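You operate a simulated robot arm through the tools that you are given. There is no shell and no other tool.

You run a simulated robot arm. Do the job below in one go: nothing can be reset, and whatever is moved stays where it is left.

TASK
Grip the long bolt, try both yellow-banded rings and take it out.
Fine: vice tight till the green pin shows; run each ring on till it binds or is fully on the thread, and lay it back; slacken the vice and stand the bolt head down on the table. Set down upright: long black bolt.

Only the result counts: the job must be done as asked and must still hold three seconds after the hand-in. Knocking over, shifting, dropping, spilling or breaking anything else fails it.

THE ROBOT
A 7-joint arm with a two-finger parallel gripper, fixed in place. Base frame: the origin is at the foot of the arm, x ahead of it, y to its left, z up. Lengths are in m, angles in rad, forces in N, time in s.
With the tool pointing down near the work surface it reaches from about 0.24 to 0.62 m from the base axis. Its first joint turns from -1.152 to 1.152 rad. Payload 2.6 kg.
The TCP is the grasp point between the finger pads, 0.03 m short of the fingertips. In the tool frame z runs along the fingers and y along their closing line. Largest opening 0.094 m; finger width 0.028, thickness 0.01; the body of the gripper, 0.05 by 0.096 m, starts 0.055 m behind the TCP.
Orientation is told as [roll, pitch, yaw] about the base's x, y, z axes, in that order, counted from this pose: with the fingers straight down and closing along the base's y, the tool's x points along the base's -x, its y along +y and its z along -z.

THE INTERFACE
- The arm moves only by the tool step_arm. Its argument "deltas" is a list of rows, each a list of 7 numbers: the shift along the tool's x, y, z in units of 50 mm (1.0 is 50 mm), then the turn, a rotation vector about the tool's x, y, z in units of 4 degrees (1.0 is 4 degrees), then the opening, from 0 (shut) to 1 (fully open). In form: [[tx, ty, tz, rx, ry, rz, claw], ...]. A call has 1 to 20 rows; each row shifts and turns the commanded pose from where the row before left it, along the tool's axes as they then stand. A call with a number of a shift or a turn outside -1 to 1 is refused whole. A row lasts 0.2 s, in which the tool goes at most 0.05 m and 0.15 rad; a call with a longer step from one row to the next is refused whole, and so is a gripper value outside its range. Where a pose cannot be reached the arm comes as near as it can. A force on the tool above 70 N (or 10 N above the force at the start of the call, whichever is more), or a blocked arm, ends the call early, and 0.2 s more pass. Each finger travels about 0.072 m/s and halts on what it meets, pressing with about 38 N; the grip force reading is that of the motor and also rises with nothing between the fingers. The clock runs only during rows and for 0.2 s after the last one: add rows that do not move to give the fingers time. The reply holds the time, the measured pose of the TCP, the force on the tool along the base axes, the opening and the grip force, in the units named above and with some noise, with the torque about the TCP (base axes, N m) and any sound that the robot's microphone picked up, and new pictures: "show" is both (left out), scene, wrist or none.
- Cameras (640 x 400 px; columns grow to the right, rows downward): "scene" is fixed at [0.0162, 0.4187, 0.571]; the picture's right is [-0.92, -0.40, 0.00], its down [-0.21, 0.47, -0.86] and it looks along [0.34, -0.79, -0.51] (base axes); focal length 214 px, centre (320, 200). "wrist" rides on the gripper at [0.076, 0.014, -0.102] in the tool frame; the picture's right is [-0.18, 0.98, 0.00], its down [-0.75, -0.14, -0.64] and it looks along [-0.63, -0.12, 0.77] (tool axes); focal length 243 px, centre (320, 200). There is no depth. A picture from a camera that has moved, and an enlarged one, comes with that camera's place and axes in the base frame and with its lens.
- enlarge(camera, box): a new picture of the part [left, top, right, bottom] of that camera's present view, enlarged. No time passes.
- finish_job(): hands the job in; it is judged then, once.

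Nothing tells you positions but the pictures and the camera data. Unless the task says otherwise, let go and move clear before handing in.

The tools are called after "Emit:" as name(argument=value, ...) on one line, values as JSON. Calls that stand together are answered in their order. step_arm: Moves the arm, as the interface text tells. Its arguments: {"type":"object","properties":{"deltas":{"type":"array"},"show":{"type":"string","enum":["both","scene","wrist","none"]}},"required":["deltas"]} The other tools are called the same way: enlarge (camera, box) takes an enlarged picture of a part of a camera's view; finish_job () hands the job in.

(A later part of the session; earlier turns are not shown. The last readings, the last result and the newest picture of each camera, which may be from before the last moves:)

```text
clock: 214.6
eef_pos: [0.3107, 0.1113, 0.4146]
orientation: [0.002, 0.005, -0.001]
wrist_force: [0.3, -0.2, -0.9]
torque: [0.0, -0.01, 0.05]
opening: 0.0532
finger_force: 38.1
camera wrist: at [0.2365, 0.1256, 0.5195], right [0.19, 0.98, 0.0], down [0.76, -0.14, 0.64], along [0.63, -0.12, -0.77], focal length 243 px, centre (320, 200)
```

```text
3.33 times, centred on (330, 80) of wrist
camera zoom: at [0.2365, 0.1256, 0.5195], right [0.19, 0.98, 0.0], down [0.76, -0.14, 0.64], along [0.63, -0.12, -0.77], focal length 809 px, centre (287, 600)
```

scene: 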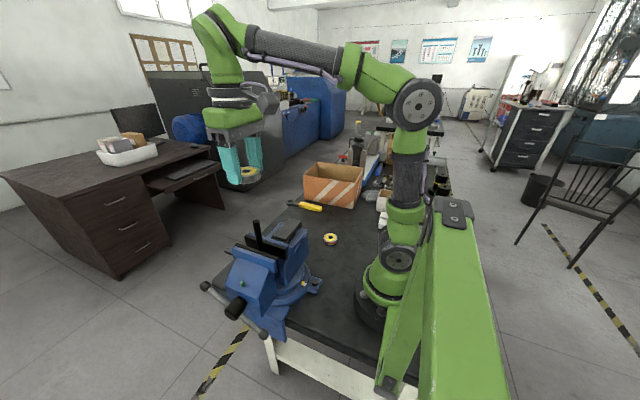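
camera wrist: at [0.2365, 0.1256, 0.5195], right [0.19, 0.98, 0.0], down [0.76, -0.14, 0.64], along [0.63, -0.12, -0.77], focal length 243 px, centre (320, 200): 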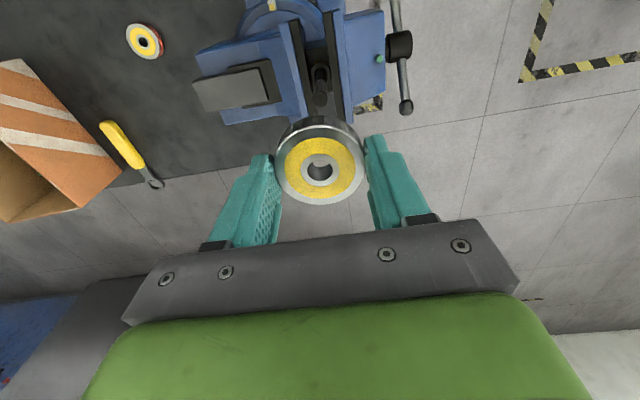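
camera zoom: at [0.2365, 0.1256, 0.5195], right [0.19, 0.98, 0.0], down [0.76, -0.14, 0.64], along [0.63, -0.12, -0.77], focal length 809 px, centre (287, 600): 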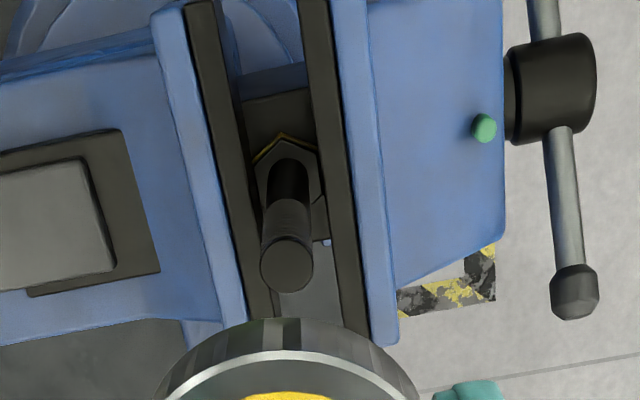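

The bolt tip is exactly where it started and the pin still shows. I'll carry ring B back to about (0.327, -0.142) and lower it.

Emit:
step_arm(deltas=[[-0.054, -0.844, 0, 0, 0, 0, 0.3], [-0.054, -0.844, 0, 0, 0, 0, 0.3], [-0.054, -0.844, 0, 0, 0, 0, 0.3], [-0.054, -0.844, 0, 0, 0, 0, 0.3], [-0.054, -0.844, 0, 0, 0, 0, 0.3], [-0.054, -0.844, 0, 0, 0, 0, 0.3], [0, 0, 0.9, 0, 0, 0, 0.3], [0, 0, 0.9, 0, 0, 0, 0.3], [0, 0, 0.9, 0, 0, 0, 0.3], [0, 0, 0.9, 0, 0, 0, 0.3], [0, 0, 0.9, 0, 0, 0, 0.3], [0, 0, 0.9, 0, 0, 0, 0.3], [0, 0, 0.9, 0, 0, 0, 0.3], [0, 0, 0.8, 0, 0, 0, 0.3], [0, 0, 0, 0, 0, 0, 0.3]], show="both")

```text
clock: 217.8
eef_pos: [0.3254, -0.1421, 0.0588]
orientation: [0.002, 0.008, -0.003]
wrist_force: [0.3, 0.1, -1.9]
torque: [-0.03, 0.0, -0.05]
opening: 0.0531
finger_force: 38.8
camera wrist: at [0.2511, -0.1277, 0.1645], right [0.19, 0.98, 0.0], down [0.76, -0.14, 0.64], along [0.63, -0.12, -0.77], focal length 243 px, centre (320, 200)
```

scene: 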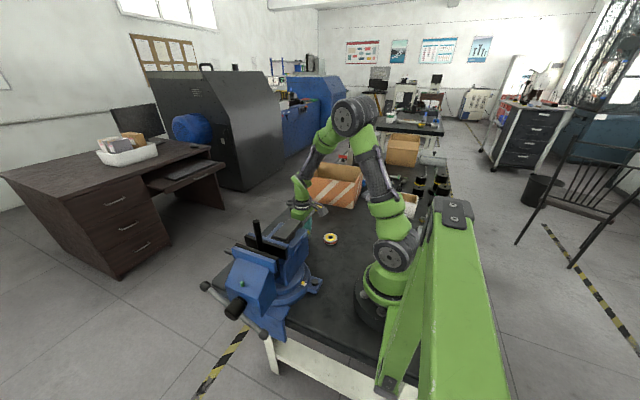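
wrist: 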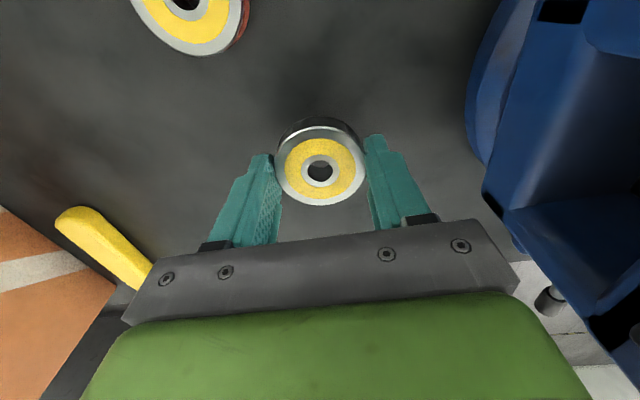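

I'll lower the last 2–3 cm slowly until it touches the table.

Emit:
step_arm(deltas=[[-0.03, 0, 0.3, 0, 0, 0, 0.3], [0, 0, 0.16, 0, 0, 0, 0.3], [0, 0, 0, 0, 0, 0, 0.3]], show="none")

Emit:
step_arm(deltas=[[0, 0, 0.02, 0, 0, 0, 0.3], [0, 0, 0.02, 0, 0, 0, 0.3], [0, 0, 0, 0, 0, 0, 0.3]], show="none")

```text
clock: 218.6
eef_pos: [0.3277, -0.1416, 0.0381]
orientation: [0.001, 0.005, -0.001]
wrist_force: [-0.2, 0.3, -1.5]
torque: [0.0, 0.02, 0.0]
opening: 0.0531
finger_force: 37.6
```

```text
clock: 219.4
eef_pos: [0.3267, -0.1413, 0.0357]
orientation: [-0.001, 0.004, -0.001]
wrist_force: [0.7, 0.3, -1.7]
torque: [0.0, -0.02, 0.0]
opening: 0.053
finger_force: 37.1
```

Emit:
step_arm(deltas=[[0, 0, 0.02, 0, 0, 0, 0.3], [0, 0, 0.02, 0, 0, 0, 0.3], [0, 0, 0, 0, 0, 0, 0.3]], show="none")

Emit:
step_arm(deltas=[[0, 0, 0.02, 0, 0, 0, 0.3], [0, 0, 0, 0, 0, 0, 0.3]], show="none")

```text
clock: 220.2
eef_pos: [0.3278, -0.1392, 0.034]
orientation: [0.002, 0.006, -0.003]
wrist_force: [-0.3, 0.8, -2.3]
torque: [-0.01, -0.01, 0.0]
opening: 0.0531
finger_force: 38.5
```

```text
clock: 220.8
eef_pos: [0.3274, -0.1406, 0.0339]
orientation: [0.002, 0.005, 0.001]
wrist_force: [0.5, 0.3, -1.5]
torque: [0.0, 0.0, -0.02]
opening: 0.053
finger_force: 38.1
```

Emit:
step_arm(deltas=[[0, 0, 0.02, 0, 0, 0, 0.3], [0, 0, 0, 0, 0, 0, 0.3]], show="none")

Emit:
step_arm(deltas=[[0, 0, 0.02, 0, 0, 0, 0.3], [0, 0, 0, 0, 0, 0, 0.3]], show="none")

```text
clock: 221.4
eef_pos: [0.3269, -0.1412, 0.0325]
orientation: [0.002, 0.003, 0.0]
wrist_force: [-7.1, 3.5, 21.1]
torque: [-0.15, 0.63, -0.14]
opening: 0.053
finger_force: 38.0
```

```text
clock: 222.0
eef_pos: [0.327, -0.14, 0.0309]
orientation: [0.0, 0.0, -0.001]
wrist_force: [-4.6, 4.4, 23.6]
torque: [-0.12, 0.12, -0.14]
opening: 0.053
finger_force: 37.5
```

The ring is on the table. I'll open and rise clear, then look.

Emit:
step_arm(deltas=[[0, 0, -0.01, 0, 0, 0, 0.6], [0, 0, 0, 0, 0, 0, 0.8], [0, 0, 0, 0, 0, 0, 0.8]], show="none")

Emit:
step_arm(deltas=[[0, 0, -0.4, 0, 0, 0, 0.8], [0, 0, -0.9, 0, 0, 0, 0.8], [0, 0, -0.9, 0, 0, 0, 0.8], [0, 0, -0.9, 0, 0, 0, 0.8], [0, 0, -0.9, 0, 0, 0, 0.8], [0, 0, 0, 0, 0, 0, 0.8]], show="wrist")

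Emit:
enlarge(camera="wrist", box=[220, 20, 420, 180])

```text
clock: 222.8
eef_pos: [0.327, -0.1414, 0.0304]
orientation: [0.001, 0.005, -0.001]
wrist_force: [0.2, -0.4, -0.4]
torque: [0.01, 0.0, -0.02]
opening: 0.0754
finger_force: 0.0
```

```text
clock: 224.2
eef_pos: [0.3265, -0.1413, 0.2297]
orientation: [0.002, 0.004, -0.001]
wrist_force: [-0.2, 1.4, 1.0]
torque: [0.02, -0.02, 0.0]
opening: 0.0754
finger_force: 0.1
camera wrist: at [0.2529, -0.1274, 0.3343], right [0.18, 0.98, 0.0], down [0.76, -0.14, 0.64], along [0.63, -0.12, -0.77], focal length 243 px, centre (320, 200)
```

wrist: 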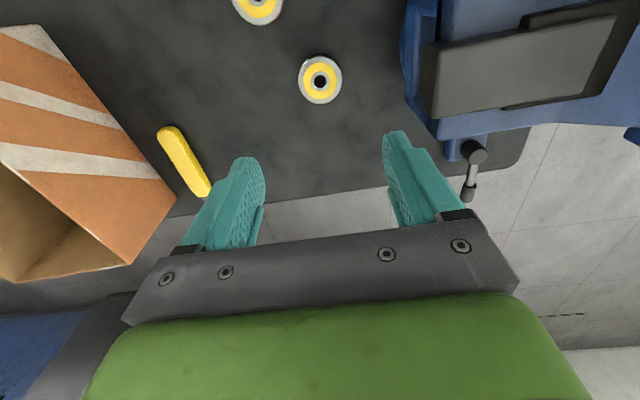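

```text
2.50 times, centred on (320, 100) of wrist
camera zoom: at [0.2529, -0.1274, 0.3343], right [0.18, 0.98, 0.0], down [0.76, -0.14, 0.64], along [0.63, -0.12, -0.77], focal length 606 px, centre (320, 450)
```

zoom: 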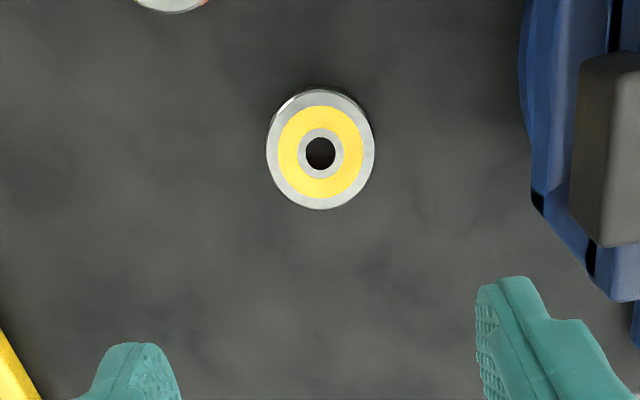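

Ring B lies flat back at its place. Next is ring A (red rim) at about (0.236, -0.185); I'll move above it and measure.

Emit:
step_arm(deltas=[[0.6, -0.29, 0, 0, 0, 0, 0.8], [0.6, -0.29, 0, 0, 0, 0, 0.8], [0.6, -0.29, 0, 0, 0, 0, 0.8], [0, 0, 0, 0, 0, 0, 0.8]], show="both")

Emit:
enlarge(camera="wrist", box=[220, 20, 420, 180])

```text
clock: 225.2
eef_pos: [0.2375, -0.1847, 0.2303]
orientation: [0.002, 0.003, 0.0]
wrist_force: [0.7, -0.3, -0.2]
torque: [0.0, -0.01, -0.02]
opening: 0.0751
finger_force: 0.0
camera wrist: at [0.1631, -0.171, 0.3343], right [0.19, 0.98, 0.0], down [0.76, -0.14, 0.64], along [0.63, -0.12, -0.77], focal length 243 px, centre (320, 200)
```

scene: 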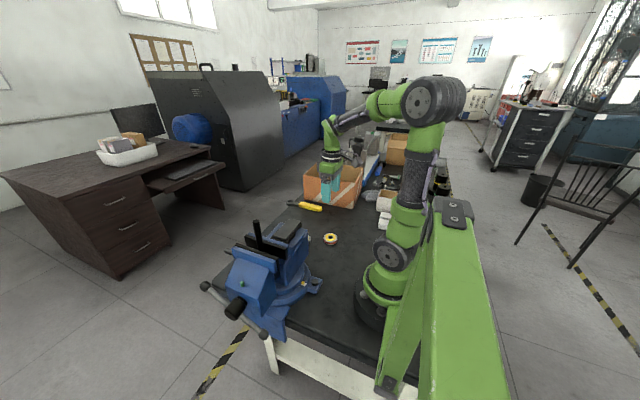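
wrist: 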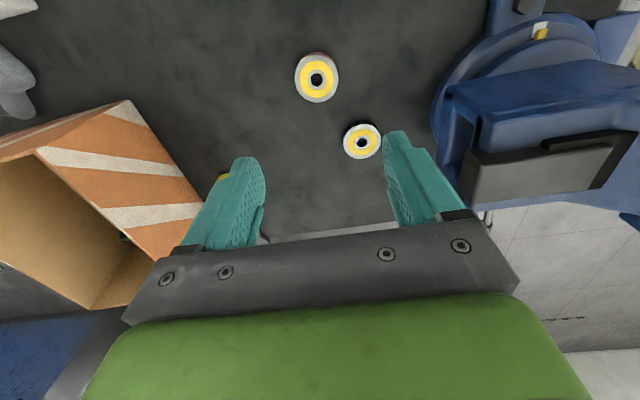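

```text
2.50 times, centred on (320, 100) of wrist
camera zoom: at [0.1631, -0.171, 0.3343], right [0.19, 0.98, 0.0], down [0.76, -0.14, 0.64], along [0.63, -0.12, -0.77], focal length 606 px, centre (320, 450)
```

zoom: 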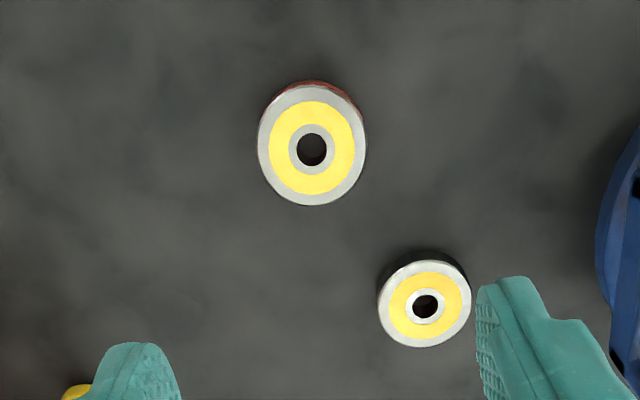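

Ring A is at about (0.2354, -0.1887). I'll lower above it and re-check.

Emit:
step_arm(deltas=[[0.042, -0.08, 0.8, 0, 0, 0, 0.8], [0, 0, 0.8, 0, 0, 0, 0.8], [0, 0, 0.8, 0, 0, 0, 0.8], [0, 0, 0.6, 0, 0, 0, 0.8], [0, 0, 0, 0, 0, 0, 0.8]], show="wrist")

Emit:
enlarge(camera="wrist", box=[220, 60, 420, 220])

```text
clock: 226.4
eef_pos: [0.2354, -0.1886, 0.0807]
orientation: [0.002, 0.006, -0.001]
wrist_force: [0.1, -0.5, -1.1]
torque: [0.01, 0.0, 0.0]
opening: 0.0753
finger_force: 0.0
camera wrist: at [0.1601, -0.1752, 0.1844], right [0.19, 0.98, 0.0], down [0.76, -0.14, 0.64], along [0.63, -0.12, -0.77], focal length 243 px, centre (320, 200)
```

wrist: 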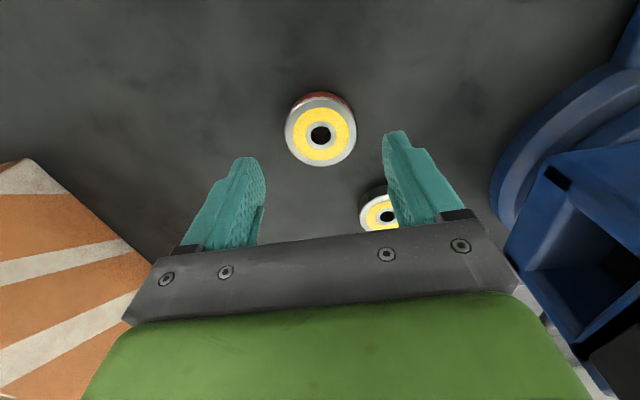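

```text
2.50 times, centred on (320, 140) of wrist
camera zoom: at [0.1601, -0.1752, 0.1844], right [0.19, 0.98, 0.0], down [0.76, -0.14, 0.64], along [0.63, -0.12, -0.77], focal length 606 px, centre (320, 350)
```

zoom: 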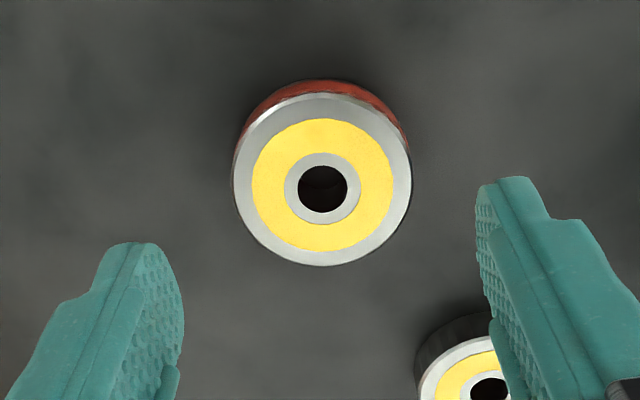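

Well aligned. I'll lower and grip ring A.

Emit:
step_arm(deltas=[[0, 0, 0.5, 0, 0, 0, 0.8], [0, 0, 0.42, 0, 0, 0, 0.8], [0, 0, 0, 0, 0, 0, 0.8]], show="none")

Emit:
step_arm(deltas=[[0, 0, 0, 0, 0, 0, 0.6], [0, 0, 0, 0, 0, 0, 0.3], [0, 0, 0, 0, 0, 0, 0.3], [0, 0, 0, 0, 0, 0, 0.3]], show="none")

Emit:
step_arm(deltas=[[0, 0, -0.3, 0, 0, 0, 0.3], [0, 0, -0.9, 0, 0, 0, 0.3], [0, 0, -0.9, 0, 0, 0, 0.3], [0, 0, 0, 0, 0, 0, 0.3]], show="wrist")

Emit:
enlarge(camera="wrist", box=[260, 110, 380, 210])

```text
clock: 227.2
eef_pos: [0.2341, -0.1879, 0.0339]
orientation: [0.002, 0.004, -0.001]
wrist_force: [-0.6, 0.0, 0.0]
torque: [-0.03, 0.01, -0.06]
opening: 0.0751
finger_force: 0.0
```

```text
clock: 228.2
eef_pos: [0.2346, -0.1884, 0.0352]
orientation: [0.001, 0.004, 0.001]
wrist_force: [-0.2, 0.3, -0.2]
torque: [0.01, 0.03, -0.01]
opening: 0.0518
finger_force: 38.6
```

```text
clock: 229.2
eef_pos: [0.2357, -0.1876, 0.1397]
orientation: [0.003, 0.006, 0.0]
wrist_force: [-0.5, 0.7, -1.8]
torque: [-0.01, -0.04, 0.03]
opening: 0.0514
finger_force: 38.5
camera wrist: at [0.1604, -0.1746, 0.2444], right [0.18, 0.98, 0.0], down [0.76, -0.14, 0.64], along [0.63, -0.12, -0.77], focal length 243 px, centre (320, 200)
```

wrist: 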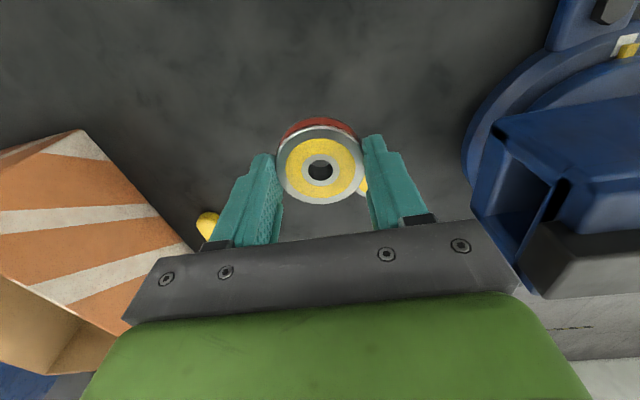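

```text
4.00 times, centred on (320, 160) of wrist
camera zoom: at [0.1604, -0.1746, 0.2444], right [0.18, 0.98, 0.0], down [0.76, -0.14, 0.64], along [0.63, -0.12, -0.77], focal length 970 px, centre (320, 360)
```

zoom: 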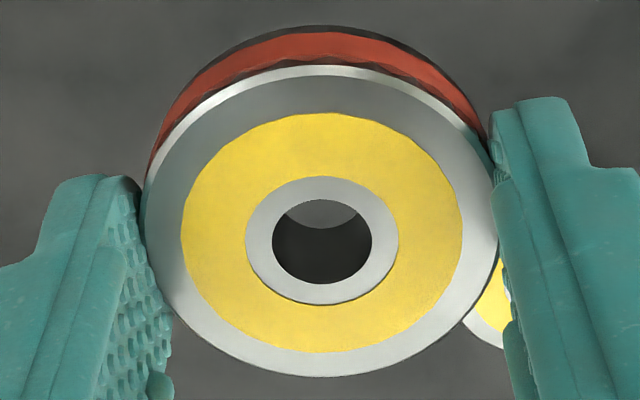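

Ring A is gripped and lifted, centred within about half a millimetre. I'll carry it high over the bolt and turn to yaw +80°.

Emit:
step_arm(deltas=[[0, 0, -0.96, 0, 0, 0, 0.3], [0, 0, -0.96, 0, 0, 0, 0.3], [0, 0, -0.96, 0, 0, 0, 0.3], [0, 0, -0.96, 0, 0, 0, 0.3], [0, 0, -0.96, 0, 0, 0, 0.3], [0, 0, -0.9, 0, 0, 0, 0.3], [-0.213, 0.857, 0, 0, 0, 0, 0.3], [-0.213, 0.857, 0, 0, 0, 0, 0.3], [-0.213, 0.857, 0, 0, 0, 0, 0.3], [-0.213, 0.857, 0, 0, 0, 0, 0.3], [-0.213, 0.857, 0, 0, 0, 0, 0.3], [-0.213, 0.857, 0, 0, 0, 0, 0.3], [-0.213, 0.857, 0, 0, 0, 0, 0.3], [0, 0, 0, 0, 0, 0, 0.3]], show="wrist")

Emit:
enlarge(camera="wrist", box=[260, 40, 380, 160])

Emit:
step_arm(deltas=[[0, 0, 0, 0, 0, -1, 0.3], [0, 0, 0, 0, 0, -1, 0.3], [0, 0, 0, 0, 0, -1, 0.3], [0, 0, 0, 0, 0, -1, 0.3], [0, 0, 0, 0, 0, -1, 0.3], [0, 0, 0, 0, 0, -1, 0.3], [0, 0, 0, 0, 0, -1, 0.3], [0, 0, 0, 0, 0, -1, 0.3], [0, 0, 0, 0, 0, -1, 0.3], [0, 0, 0, 0, 0, -1, 0.3], [0, 0, 0, 0, 0, -1, 0.3], [0, 0, 0, 0, 0, -1, 0.3], [0, 0, 0, 0, 0, -1, 0.3], [0, 0, 0, 0, 0, -1, 0.3], [0, 0, 0, 0, 0, -1, 0.3], [0, 0, 0, 0, 0, -1, 0.3], [0, 0, 0, 0, 0, -1, 0.3], [0, 0, 0, 0, 0, -1, 0.3], [0, 0, 0, 0, 0, -1, 0.3], [0, 0, 0, 0, 0, -1, 0.3]], show="both")

Emit:
enlarge(camera="wrist", box=[260, 40, 380, 160])

```text
clock: 232.2
eef_pos: [0.3119, 0.1119, 0.4261]
orientation: [0.002, 0.002, 0.0]
wrist_force: [-0.8, -0.4, -1.5]
torque: [0.01, 0.01, -0.02]
opening: 0.0515
finger_force: 38.3
camera wrist: at [0.2373, 0.1256, 0.5294], right [0.18, 0.98, 0.0], down [0.76, -0.14, 0.64], along [0.63, -0.12, -0.77], focal length 243 px, centre (320, 200)
```

wrist: 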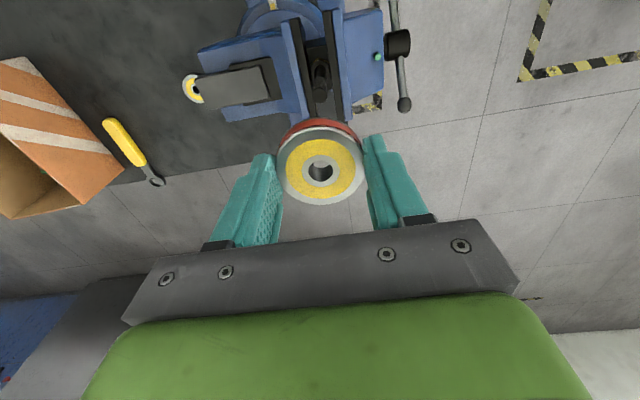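

```text
3.33 times, centred on (320, 100) of wrist
camera zoom: at [0.2373, 0.1256, 0.5294], right [0.18, 0.98, 0.0], down [0.76, -0.14, 0.64], along [0.63, -0.12, -0.77], focal length 809 px, centre (320, 533)
```

zoom: 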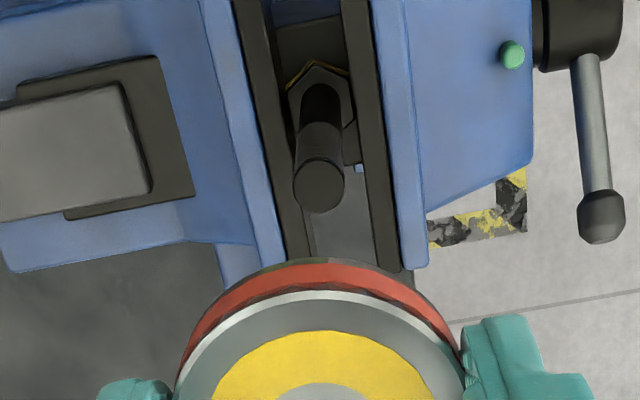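

```text
clock: 236.4
eef_pos: [0.3121, 0.1121, 0.4249]
orientation: [0.006, 0.002, 1.394]
wrist_force: [0.5, -0.4, -1.2]
torque: [0.03, 0.02, 0.03]
opening: 0.0515
finger_force: 37.1
camera wrist: at [0.2859, 0.0382, 0.5286], right [-0.94, 0.35, 0.0], down [0.27, 0.72, 0.64], along [0.22, 0.6, -0.77], focal length 243 px, centre (320, 200)
```

scene: 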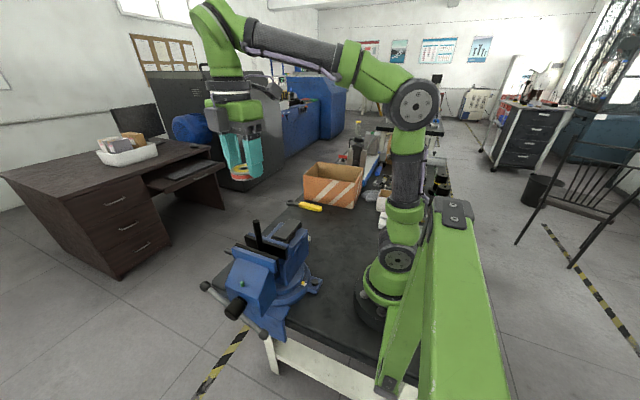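
wrist: 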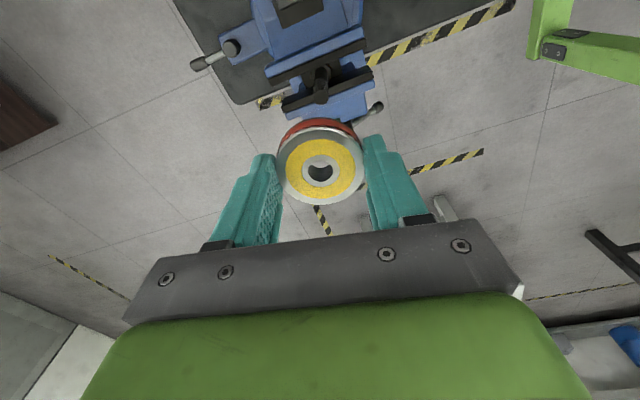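

```text
3.33 times, centred on (320, 100) of wrist
camera zoom: at [0.2859, 0.0382, 0.5286], right [-0.94, 0.35, 0.0], down [0.27, 0.72, 0.64], along [0.22, 0.6, -0.77], focal length 809 px, centre (320, 533)
```

zoom: 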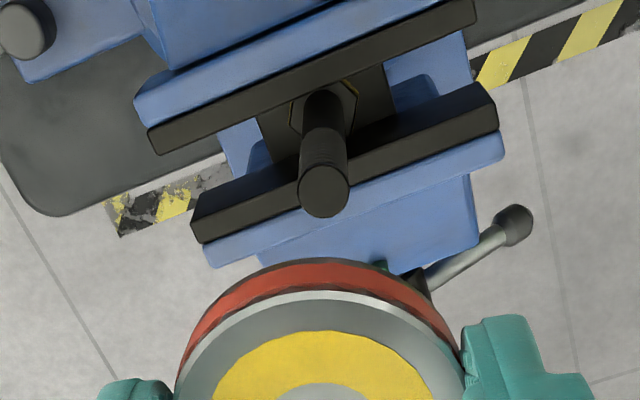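

Both views agree on the tip at (0.3107, 0.112). I'll make a sub-millimetre correction and lower ring A toward the tip.

Emit:
step_arm(deltas=[[-0.009, 0.016, 0.6, 0, 0, 0, 0.3], [0, 0, 0.6, 0, 0, 0, 0.3], [0, 0, 0.6, 0, 0, 0, 0.3], [0, 0, 0.34, 0, 0, 0, 0.3], [0, 0, 0, 0, 0, 0, 0.3]], show="none")

Emit:
step_arm(deltas=[[0, 0, 0.04, 0, 0, 0, 0.3], [0, 0, 0.02, 0, 0, 0, 0.3], [0, 0, 0, 0, 0, 0, 0.3]], show="none")

Emit:
step_arm(deltas=[[0, 0, 0.02, 0, 0, 0, 0.3], [0, 0, 0.02, 0, 0, 0, 0.3], [0, 0, 0, 0, 0, 0, 0.3]], show="none")

```text
clock: 237.6
eef_pos: [0.3095, 0.1119, 0.3177]
orientation: [0.005, -0.001, 1.394]
wrist_force: [-0.7, 0.1, -1.6]
torque: [0.04, 0.02, -0.01]
opening: 0.0517
finger_force: 38.3
```

```text
clock: 238.4
eef_pos: [0.31, 0.1116, 0.3154]
orientation: [0.004, -0.001, 1.395]
wrist_force: [-0.2, 0.4, -0.4]
torque: [0.0, -0.01, 0.0]
opening: 0.0515
finger_force: 38.2
```

```text
clock: 239.2
eef_pos: [0.3096, 0.1124, 0.3128]
orientation: [0.005, 0.0, 1.397]
wrist_force: [-0.1, -0.2, -1.8]
torque: [-0.02, 0.01, 0.04]
opening: 0.0515
finger_force: 37.8
```

Emit:
step_arm(deltas=[[0, 0, 0.02, 0, 0, 0, 0.3], [0, 0, 0, 0, 0, 0, 0.3]], show="none")

Emit:
step_arm(deltas=[[0, 0, 0.02, 0, 0, 0, 0.3], [0, 0, 0, 0, 0, 0, 0.3]], show="none")

Emit:
step_arm(deltas=[[0, 0, 0.01, 0, 0, 0, 0.3], [0, 0, 0, 0, 0, 0, 0.3]], show="none")

```text
clock: 239.8
eef_pos: [0.3107, 0.1118, 0.3124]
orientation: [0.005, 0.0, 1.396]
wrist_force: [-0.2, -0.5, -2.1]
torque: [0.0, 0.0, 0.01]
opening: 0.0516
finger_force: 38.4
```

```text
clock: 240.4
eef_pos: [0.311, 0.1114, 0.3106]
orientation: [0.005, -0.001, 1.396]
wrist_force: [0.9, 1.1, -1.4]
torque: [0.02, -0.03, 0.01]
opening: 0.0516
finger_force: 37.8
```

```text
clock: 241.0
eef_pos: [0.3102, 0.1113, 0.3104]
orientation: [0.003, 0.0, 1.393]
wrist_force: [-4.3, -6.6, 5.3]
torque: [-0.75, 0.64, -0.05]
opening: 0.0514
finger_force: 37.9
```

First touch with a small side force. I'll nudge half a millimetre that way, press lightly and turn clockwise.

Emit:
step_arm(deltas=[[0.011, 0.004, 0.01, 0, 0, 0, 0.3], [0, 0, 0, 0, 0, 0, 0.3]], show="none")

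Emit:
step_arm(deltas=[[0, 0, 0.005, 0, 0, 1, 0.3], [0, 0, 0.003, 0, 0, 1, 0.3], [0, 0, 0.003, 0, 0, 1, 0.3], [0, 0, 0.003, 0, 0, 1, 0.3], [0, 0, 0.003, 0, 0, 1, 0.3], [0, 0, 0, 0, 0, 0, 0.3]], show="none")

Emit:
step_arm(deltas=[[0, 0, 0.003, 0, 0, 1, 0.3], [0, 0, 0.003, 0, 0, 1, 0.3], [0, 0, 0.003, 0, 0, 1, 0.3], [0, 0, 0.003, 0, 0, 1, 0.3], [0, 0, 0.003, 0, 0, 1, 0.3], [0, 0, 0, 0, 0, 0, 0.3]], show="none")

```text
clock: 241.6
eef_pos: [0.3108, 0.1114, 0.3103]
orientation: [0.001, -0.001, 1.397]
wrist_force: [-4.0, -6.1, 12.7]
torque: [-0.63, 0.4, -0.04]
opening: 0.0516
finger_force: 37.4
```

```text
clock: 243.0
eef_pos: [0.3102, 0.1104, 0.3089]
orientation: [0.005, 0.003, 1.047]
wrist_force: [-3.0, -5.3, 6.6]
torque: [-0.6, 0.34, 0.01]
opening: 0.0515
finger_force: 37.7
```

```text
clock: 244.4
eef_pos: [0.3094, 0.1115, 0.3093]
orientation: [0.006, 0.0, 0.695]
wrist_force: [-5.1, -2.8, 1.0]
torque: [-0.3, 0.48, -0.03]
opening: 0.0517
finger_force: 37.6
```

It is starting to draw in. I'll keep turning with slightly more feed and watch for binding torque.

Emit:
step_arm(deltas=[[0, 0, 0.006, 0, 0, 1, 0.3], [0, 0, 0.004, 0, 0, 1, 0.3], [0, 0, 0.004, 0, 0, 1, 0.3], [0, 0, 0.004, 0, 0, 1, 0.3], [0, 0, 0.004, 0, 0, 1, 0.3], [0, 0, 0, 0, 0, 0, 0.3]], show="none")

Emit:
step_arm(deltas=[[0, 0, 0.003, 0, 0, 1, 0.3], [0, 0, 0.003, 0, 0, 1, 0.3], [0, 0, 0.003, 0, 0, 1, 0.3], [0, 0, 0.003, 0, 0, 1, 0.3], [0, 0, 0.003, 0, 0, 1, 0.3], [0, 0, 0, 0, 0, 0, 0.3]], show="none")

Emit:
step_arm(deltas=[[0, 0, 0.003, 0, 0, 1, 0.3], [0, 0, 0.003, 0, 0, 1, 0.3], [0, 0, 0.003, 0, 0, 1, 0.3], [0, 0, 0.003, 0, 0, 1, 0.3], [0, 0, 0.003, 0, 0, 1, 0.3], [0, 0, 0, 0, 0, 0, 0.3]], show="wrist")

Emit:
enlarge(camera="wrist", box=[260, 110, 380, 210])

Emit:
enlarge(camera="scene", box=[210, 180, 310, 280])

```text
clock: 245.8
eef_pos: [0.3104, 0.1113, 0.3072]
orientation: [0.004, 0.005, 0.348]
wrist_force: [-3.9, 2.0, -1.6]
torque: [0.21, 0.48, -0.01]
opening: 0.0514
finger_force: 37.4
```

```text
clock: 247.2
eef_pos: [0.3094, 0.1114, 0.3067]
orientation: [0.0, 0.008, -0.001]
wrist_force: [-3.0, 7.3, -12.4]
torque: [0.51, 0.45, 0.0]
opening: 0.0514
finger_force: 38.1
```

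```text
clock: 248.6
eef_pos: [0.3109, 0.1121, 0.3084]
orientation: [0.002, 0.002, -0.351]
wrist_force: [1.0, 4.9, 5.8]
torque: [0.31, -0.2, 0.68]
opening: 0.053
finger_force: 38.4
camera wrist: at [0.2451, 0.1505, 0.412], right [0.51, 0.86, 0.0], down [0.66, -0.39, 0.64], along [0.55, -0.33, -0.77], focal length 243 px, centre (320, 200)
```

wrist: 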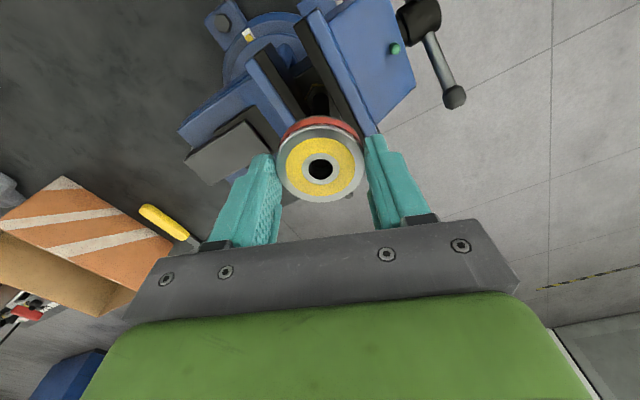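

```text
4.00 times, centred on (320, 160) of wrist
camera zoom: at [0.2451, 0.1505, 0.412], right [0.51, 0.86, 0.0], down [0.66, -0.39, 0.64], along [0.55, -0.33, -0.77], focal length 970 px, centre (320, 360)
```

zoom: 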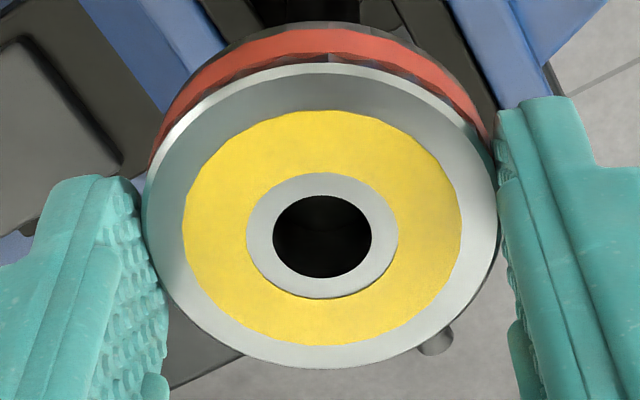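

```text
4.00 times, centred on (260, 230) of scene
camera zoom: at [0.0162, 0.4187, 0.571], right [-0.92, -0.4, 0.0], down [-0.21, 0.47, -0.86], along [0.34, -0.79, -0.51], focal length 858 px, centre (560, 80)
```

zoom: 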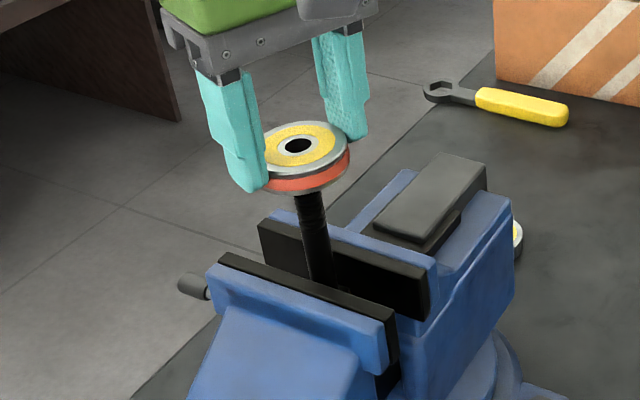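

The torque about z jumped to 0.68 N m (it was near zero before), so ring A is binding. I'll turn just a few degrees more to confirm.

Emit:
step_arm(deltas=[[0, 0, 0, 0, 0, 0.7, 0.3], [0, 0, 0, 0, 0, 0.7, 0.3], [0, 0, 0, 0, 0, 0, 0.3]], show="both")

Emit:
enlarge(camera="wrist", box=[260, 110, 380, 210])

Emit:
enlarge(camera="scene", box=[210, 180, 310, 280])

```text
clock: 249.4
eef_pos: [0.3102, 0.1116, 0.3072]
orientation: [0.0, 0.001, -0.45]
wrist_force: [-0.1, 6.4, 10.5]
torque: [0.39, -0.15, 0.47]
opening: 0.0528
finger_force: 38.0
camera wrist: at [0.249, 0.157, 0.4114], right [0.59, 0.81, 0.0], down [0.62, -0.46, 0.64], along [0.51, -0.38, -0.77], focal length 243 px, centre (320, 200)
```

scene: 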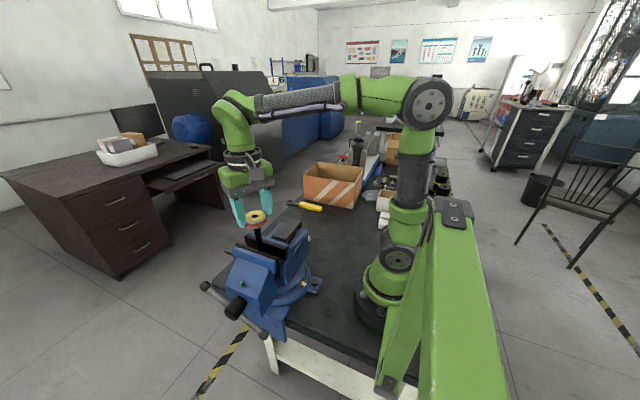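
wrist: 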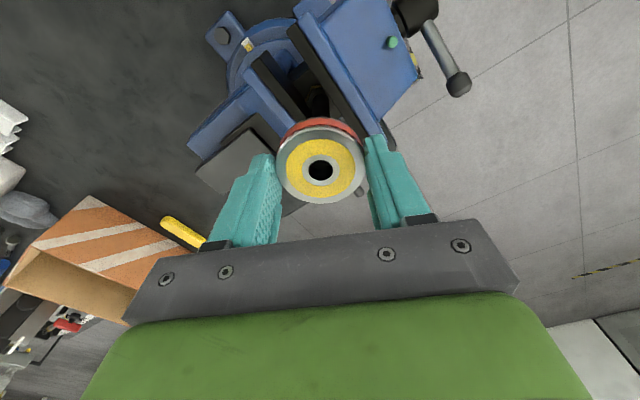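

```text
4.00 times, centred on (320, 160) of wrist
camera zoom: at [0.249, 0.157, 0.4114], right [0.59, 0.81, 0.0], down [0.62, -0.46, 0.64], along [0.51, -0.38, -0.77], focal length 970 px, centre (320, 360)
```

zoom: 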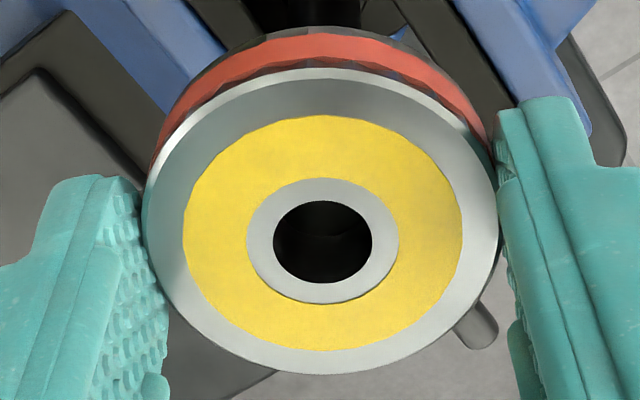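

```text
4.00 times, centred on (260, 230) of scene
camera zoom: at [0.0162, 0.4187, 0.571], right [-0.92, -0.4, 0.0], down [-0.21, 0.47, -0.86], along [0.34, -0.79, -0.51], focal length 858 px, centre (560, 80)
```

zoom: 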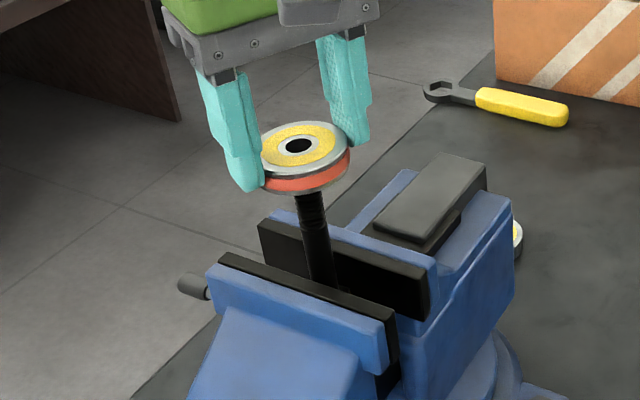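

It stays bound at about 0.5–0.7 N m with the pads starting to slip, so that is ring A's limit. Now I'll back it off counter-clockwise with matched lift.

Emit:
step_arm(deltas=[[0, 0, -0.003, 0, 0, -1, 0.3], [0, 0, -0.003, 0, 0, -1, 0.3], [0, 0, -0.003, 0, 0, -1, 0.3], [0, 0, -0.003, 0, 0, -1, 0.3], [0, 0, -0.003, 0, 0, -1, 0.3], [0, 0, 0, 0, 0, 0, 0.3]], show="none")

Emit:
step_arm(deltas=[[0, 0, -0.003, 0, 0, -1, 0.3], [0, 0, -0.003, 0, 0, -1, 0.3], [0, 0, -0.003, 0, 0, -1, 0.3], [0, 0, -0.003, 0, 0, -1, 0.3], [0, 0, -0.003, 0, 0, -1, 0.3], [0, 0, 0, 0, 0, 0, 0.3]], show="none")

Emit:
step_arm(deltas=[[0, 0, -0.0033, 0, 0, -1, 0.3], [0, 0, -0.0033, 0, 0, -1, 0.3], [0, 0, -0.0033, 0, 0, -1, 0.3], [0, 0, -0.0033, 0, 0, -1, 0.3], [0, 0, -0.0033, 0, 0, -1, 0.3], [0, 0, 0, 0, 0, 0, 0.3]], show="none")

```text
clock: 250.8
eef_pos: [0.3105, 0.1128, 0.3079]
orientation: [0.002, 0.004, -0.098]
wrist_force: [-0.5, 6.2, 20.2]
torque: [0.3, -0.07, -0.05]
opening: 0.0529
finger_force: 38.2
```

```text
clock: 252.2
eef_pos: [0.3103, 0.1118, 0.308]
orientation: [0.004, 0.002, 0.253]
wrist_force: [-2.9, 4.8, 25.7]
torque: [0.47, 0.06, -0.05]
opening: 0.0527
finger_force: 38.2
```

```text
clock: 253.6
eef_pos: [0.3095, 0.1118, 0.309]
orientation: [0.001, 0.002, 0.602]
wrist_force: [3.7, 4.7, 16.2]
torque: [0.71, -0.66, -0.08]
opening: 0.0528
finger_force: 37.7
```

It backs off freely (torque near zero) and lifts. I'll relieve the upward push and continue.

Emit:
step_arm(deltas=[[0, 0, -0.02, 0, 0, 0, 0.3], [0, 0, -0.0035, 0, 0, -1, 0.3], [0, 0, -0.0035, 0, 0, -1, 0.3], [0, 0, -0.0035, 0, 0, -1, 0.3], [0, 0, -0.0035, 0, 0, -1, 0.3], [0, 0, -0.0035, 0, 0, -1, 0.3], [0, 0, 0, 0, 0, 0, 0.3]], show="none")

Emit:
step_arm(deltas=[[0, 0, -0.0035, 0, 0, -1, 0.3], [0, 0, -0.0035, 0, 0, -1, 0.3], [0, 0, -0.0035, 0, 0, -1, 0.3], [0, 0, -0.0035, 0, 0, -1, 0.3], [0, 0, -0.0035, 0, 0, -1, 0.3], [0, 0, -0.0035, 0, 0, -1, 0.3], [0, 0, 0, 0, 0, 0, 0.3]], show="none")

Emit:
step_arm(deltas=[[0, 0, -0.02, 0, 0, 0, 0.3], [0, 0, 0, 0, 0, 0, 0.3]], show="none")

```text
clock: 255.2
eef_pos: [0.3113, 0.1111, 0.3094]
orientation: [0.005, 0.002, 0.95]
wrist_force: [0.1, 0.0, -1.4]
torque: [0.02, 0.01, -0.01]
opening: 0.0528
finger_force: 38.1
```

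```text
clock: 256.8
eef_pos: [0.3106, 0.1111, 0.3118]
orientation: [0.006, -0.001, 1.369]
wrist_force: [0.2, -0.5, -1.3]
torque: [0.02, 0.0, 0.0]
opening: 0.0526
finger_force: 38.1
```

```text
clock: 257.4
eef_pos: [0.3099, 0.1109, 0.3137]
orientation: [0.006, -0.001, 1.368]
wrist_force: [0.2, 0.6, -1.7]
torque: [0.04, 0.04, 0.0]
opening: 0.0526
finger_force: 37.9
```

Ring A is free of the bolt. I'll lift, turn back to yaw 0 and carry it home.

Emit:
step_arm(deltas=[[0, 0, -0.4, 0, 0, 0, 0.3], [0, 0, -0.9, 0, 0, 0, 0.3], [0, 0, -0.9, 0, 0, 0, 0.3], [0, 0, 0, 0, 0, 1, 0.3], [0, 0, 0, 0, 0, 1, 0.3], [0, 0, 0, 0, 0, 1, 0.3], [0, 0, 0, 0, 0, 1, 0.3], [0, 0, 0, 0, 0, 1, 0.3], [0, 0, 0, 0, 0, 1, 0.3], [0, 0, 0, 0, 0, 1, 0.3], [0, 0, 0, 0, 0, 1, 0.3], [0, 0, 0, 0, 0, 1, 0.3], [0, 0, 0, 0, 0, 1, 0.3], [0, 0, 0, 0, 0, 1, 0.3], [0, 0, 0, 0, 0, 1, 0.3], [0, 0, 0, 0, 0, 1, 0.3], [0, 0, 0, 0, 0, 1, 0.3], [0, 0, 0, 0, 0, 1, 0.3], [0, 0, 0, 0, 0, 1, 0.3], [0, 0, 0, 0, 0, 1, 0.3]], show="none")

Emit:
step_arm(deltas=[[0, 0, 0, 0, 0, 1, 0.3], [0, 0, 0, 0, 0, 1, 0.3], [0, 0, 0, 0, 0, 0.6, 0.3], [0, 0, 0, 0, 0, 0, 0.3]], show="both")

Emit:
enlarge(camera="wrist", box=[260, 40, 380, 210])

Emit:
enlarge(camera="scene", box=[210, 180, 310, 280])

```text
clock: 261.6
eef_pos: [0.3111, 0.1108, 0.4236]
orientation: [0.003, 0.004, 0.18]
wrist_force: [0.1, -0.6, -0.9]
torque: [-0.01, 0.0, 0.01]
opening: 0.0526
finger_force: 38.2
```

```text
clock: 262.6
eef_pos: [0.3102, 0.1106, 0.4219]
orientation: [0.002, 0.005, -0.001]
wrist_force: [0.9, 0.9, -1.8]
torque: [0.01, 0.02, 0.03]
opening: 0.053
finger_force: 38.0
camera wrist: at [0.2363, 0.1252, 0.5268], right [0.19, 0.98, 0.0], down [0.76, -0.14, 0.64], along [0.63, -0.12, -0.77], focal length 243 px, centre (320, 200)
```

scene: 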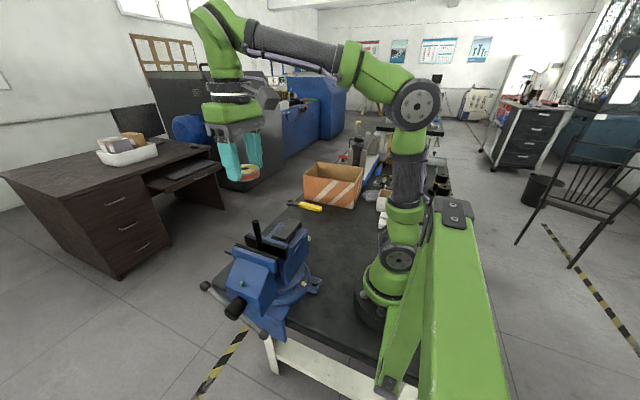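
wrist: 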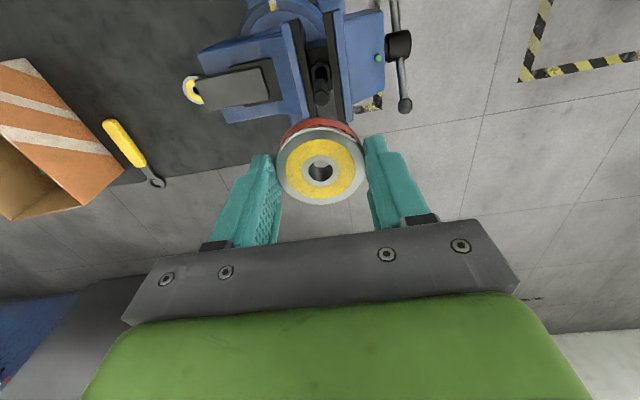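

```text
2.35 times, centred on (320, 125) of wrist
camera zoom: at [0.2363, 0.1252, 0.5268], right [0.19, 0.98, 0.0], down [0.76, -0.14, 0.64], along [0.63, -0.12, -0.77], focal length 571 px, centre (320, 376)
```

zoom: 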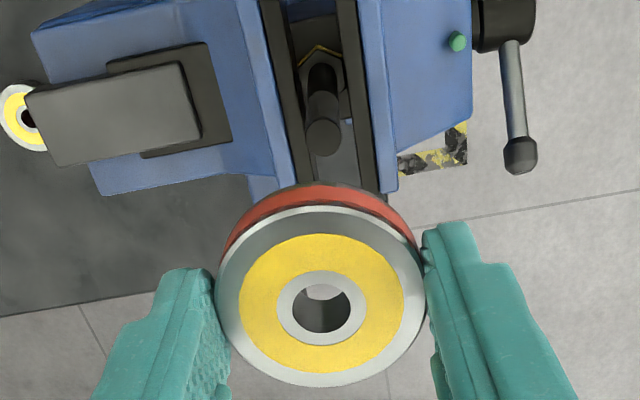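

```text
4.00 times, centred on (260, 230) of scene
camera zoom: at [0.0162, 0.4187, 0.571], right [-0.92, -0.4, 0.0], down [-0.21, 0.47, -0.86], along [0.34, -0.79, -0.51], focal length 858 px, centre (560, 80)
```

zoom: 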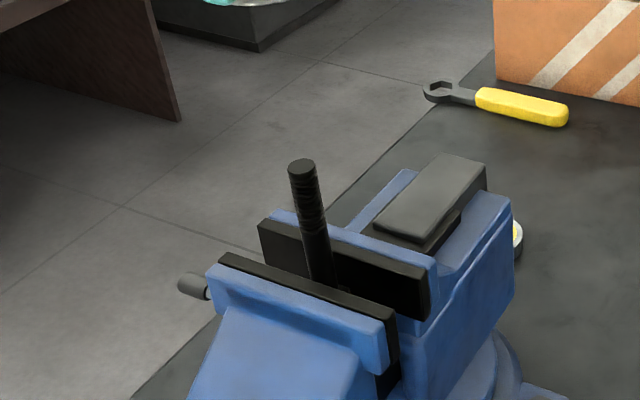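

The bolt is still upright and clamped. I'll carry ring A back to (0.236, -0.1885) and lower it.

Emit:
step_arm(deltas=[[0.212, -0.854, 0, 0, 0, 0, 0.3], [0.212, -0.854, 0, 0, 0, 0, 0.3], [0.212, -0.854, 0, 0, 0, 0, 0.3], [0.212, -0.854, 0, 0, 0, 0, 0.3], [0.212, -0.854, 0, 0, 0, 0, 0.3], [0.212, -0.854, 0, 0, 0, 0, 0.3], [0.212, -0.854, 0, 0, 0, 0, 0.3], [0, 0, 0.9, 0, 0, 0, 0.3], [0, 0, 0.9, 0, 0, 0, 0.3], [0, 0, 0.9, 0, 0, 0, 0.3], [0, 0, 0.9, 0, 0, 0, 0.3], [0, 0, 0.9, 0, 0, 0, 0.3], [0, 0, 0.9, 0, 0, 0, 0.3], [0, 0, 0.9, 0, 0, 0, 0.3], [0, 0, 0.8, 0, 0, 0, 0.3], [0, 0, 0, 0, 0, 0, 0.3]], show="wrist")

Emit:
step_arm(deltas=[[0, 0, 0.2, 0, 0, 0, 0.3], [0, 0, 0.2, 0, 0, 0, 0.3], [0, 0, 0, 0, 0, 0, 0.3]], show="none")

```text
clock: 266.0
eef_pos: [0.2347, -0.1873, 0.069]
orientation: [0.003, 0.004, 0.0]
wrist_force: [0.2, -0.7, -0.4]
torque: [-0.01, -0.02, -0.01]
opening: 0.0528
finger_force: 37.8
camera wrist: at [0.1598, -0.1727, 0.1722], right [0.18, 0.98, 0.0], down [0.76, -0.14, 0.64], along [0.63, -0.12, -0.77], focal length 243 px, centre (320, 200)
```

wrist: 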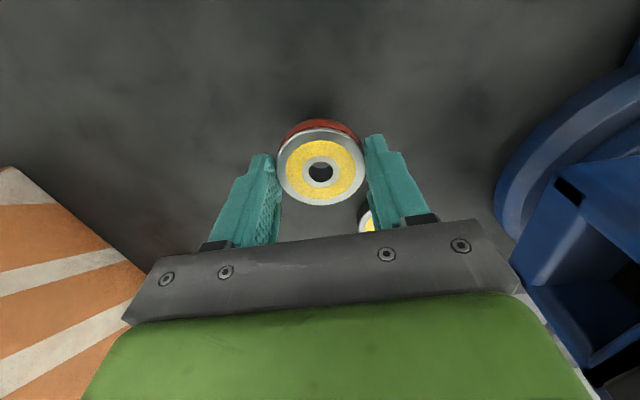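

```text
clock: 266.8
eef_pos: [0.2346, -0.1861, 0.0485]
orientation: [0.0, 0.004, -0.001]
wrist_force: [0.3, 0.1, -0.6]
torque: [0.0, 0.01, -0.02]
opening: 0.0527
finger_force: 38.3
```

Emit:
step_arm(deltas=[[-0.02, -0.03, 0.12, 0, 0, 0, 0.3], [0, 0, 0.1, 0, 0, 0, 0.3], [0, 0, 0, 0, 0, 0, 0.3]], show="none")

Emit:
step_arm(deltas=[[0, 0, 0.02, 0, 0, 0, 0.3], [0, 0, 0.02, 0, 0, 0, 0.3], [0, 0, 0, 0, 0, 0, 0.3]], show="none")

Emit:
step_arm(deltas=[[0, 0, 0.02, 0, 0, 0, 0.3], [0, 0, 0.02, 0, 0, 0, 0.3], [0, 0, 0, 0, 0, 0, 0.3]], show="none")

```text
clock: 267.6
eef_pos: [0.2364, -0.1876, 0.0375]
orientation: [0.003, 0.002, 0.0]
wrist_force: [-0.2, -0.3, -2.5]
torque: [-0.02, -0.04, -0.02]
opening: 0.053
finger_force: 37.9
```

```text
clock: 268.4
eef_pos: [0.2359, -0.1882, 0.0356]
orientation: [0.003, 0.006, 0.0]
wrist_force: [0.3, 0.1, -2.0]
torque: [0.04, -0.01, 0.03]
opening: 0.0526
finger_force: 38.2
```

```text
clock: 269.2
eef_pos: [0.2364, -0.1881, 0.0329]
orientation: [0.0, 0.003, 0.0]
wrist_force: [-1.8, 1.6, 16.7]
torque: [0.1, -0.41, -0.03]
opening: 0.0524
finger_force: 38.0
```

Ring A touches the table. I'll release, rise and check both rings.

Emit:
step_arm(deltas=[[0, 0, -0.01, 0, 0, 0, 0.6], [0, 0, 0, 0, 0, 0, 0.75], [0, 0, 0, 0, 0, 0, 0.75]], show="none")

Emit:
step_arm(deltas=[[0, 0, -0.4, 0, 0, 0, 0.75], [0, 0, -0.9, 0, 0, 0, 0.75], [0, 0, -0.9, 0, 0, 0, 0.75], [0, 0, -0.9, 0, 0, 0, 0.75], [0, 0, -0.9, 0, 0, 0, 0.75], [0, 0, 0, 0, 0, 0, 0.75]], show="both")

Emit:
enlarge(camera="wrist", box=[220, 20, 420, 180])

```text
clock: 270.0
eef_pos: [0.236, -0.1885, 0.0333]
orientation: [0.002, 0.007, -0.002]
wrist_force: [0.4, 0.3, 0.1]
torque: [0.02, 0.01, -0.02]
opening: 0.0706
finger_force: 0.1
```

```text
clock: 271.4
eef_pos: [0.2355, -0.1888, 0.2347]
orientation: [0.0, 0.003, -0.001]
wrist_force: [-0.5, 0.4, 0.6]
torque: [-0.02, 0.01, 0.0]
opening: 0.0705
finger_force: 0.2
camera wrist: at [0.161, -0.1753, 0.339], right [0.18, 0.98, 0.0], down [0.76, -0.14, 0.64], along [0.63, -0.12, -0.77], focal length 243 px, centre (320, 200)
```

scene: 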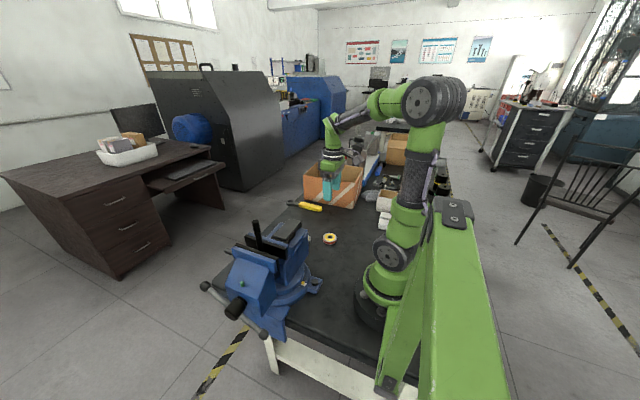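
wrist: 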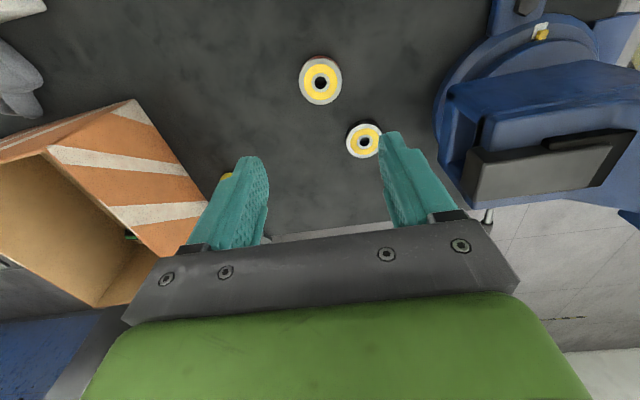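

```text
2.50 times, centred on (320, 100) of wrist
camera zoom: at [0.161, -0.1753, 0.339], right [0.18, 0.98, 0.0], down [0.76, -0.14, 0.64], along [0.63, -0.12, -0.77], focal length 606 px, centre (320, 450)
```

zoom: 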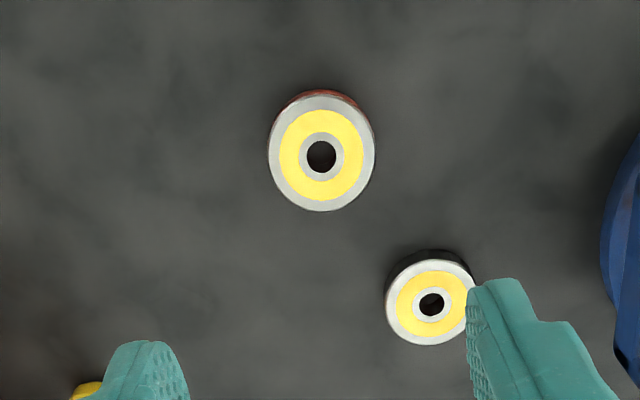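

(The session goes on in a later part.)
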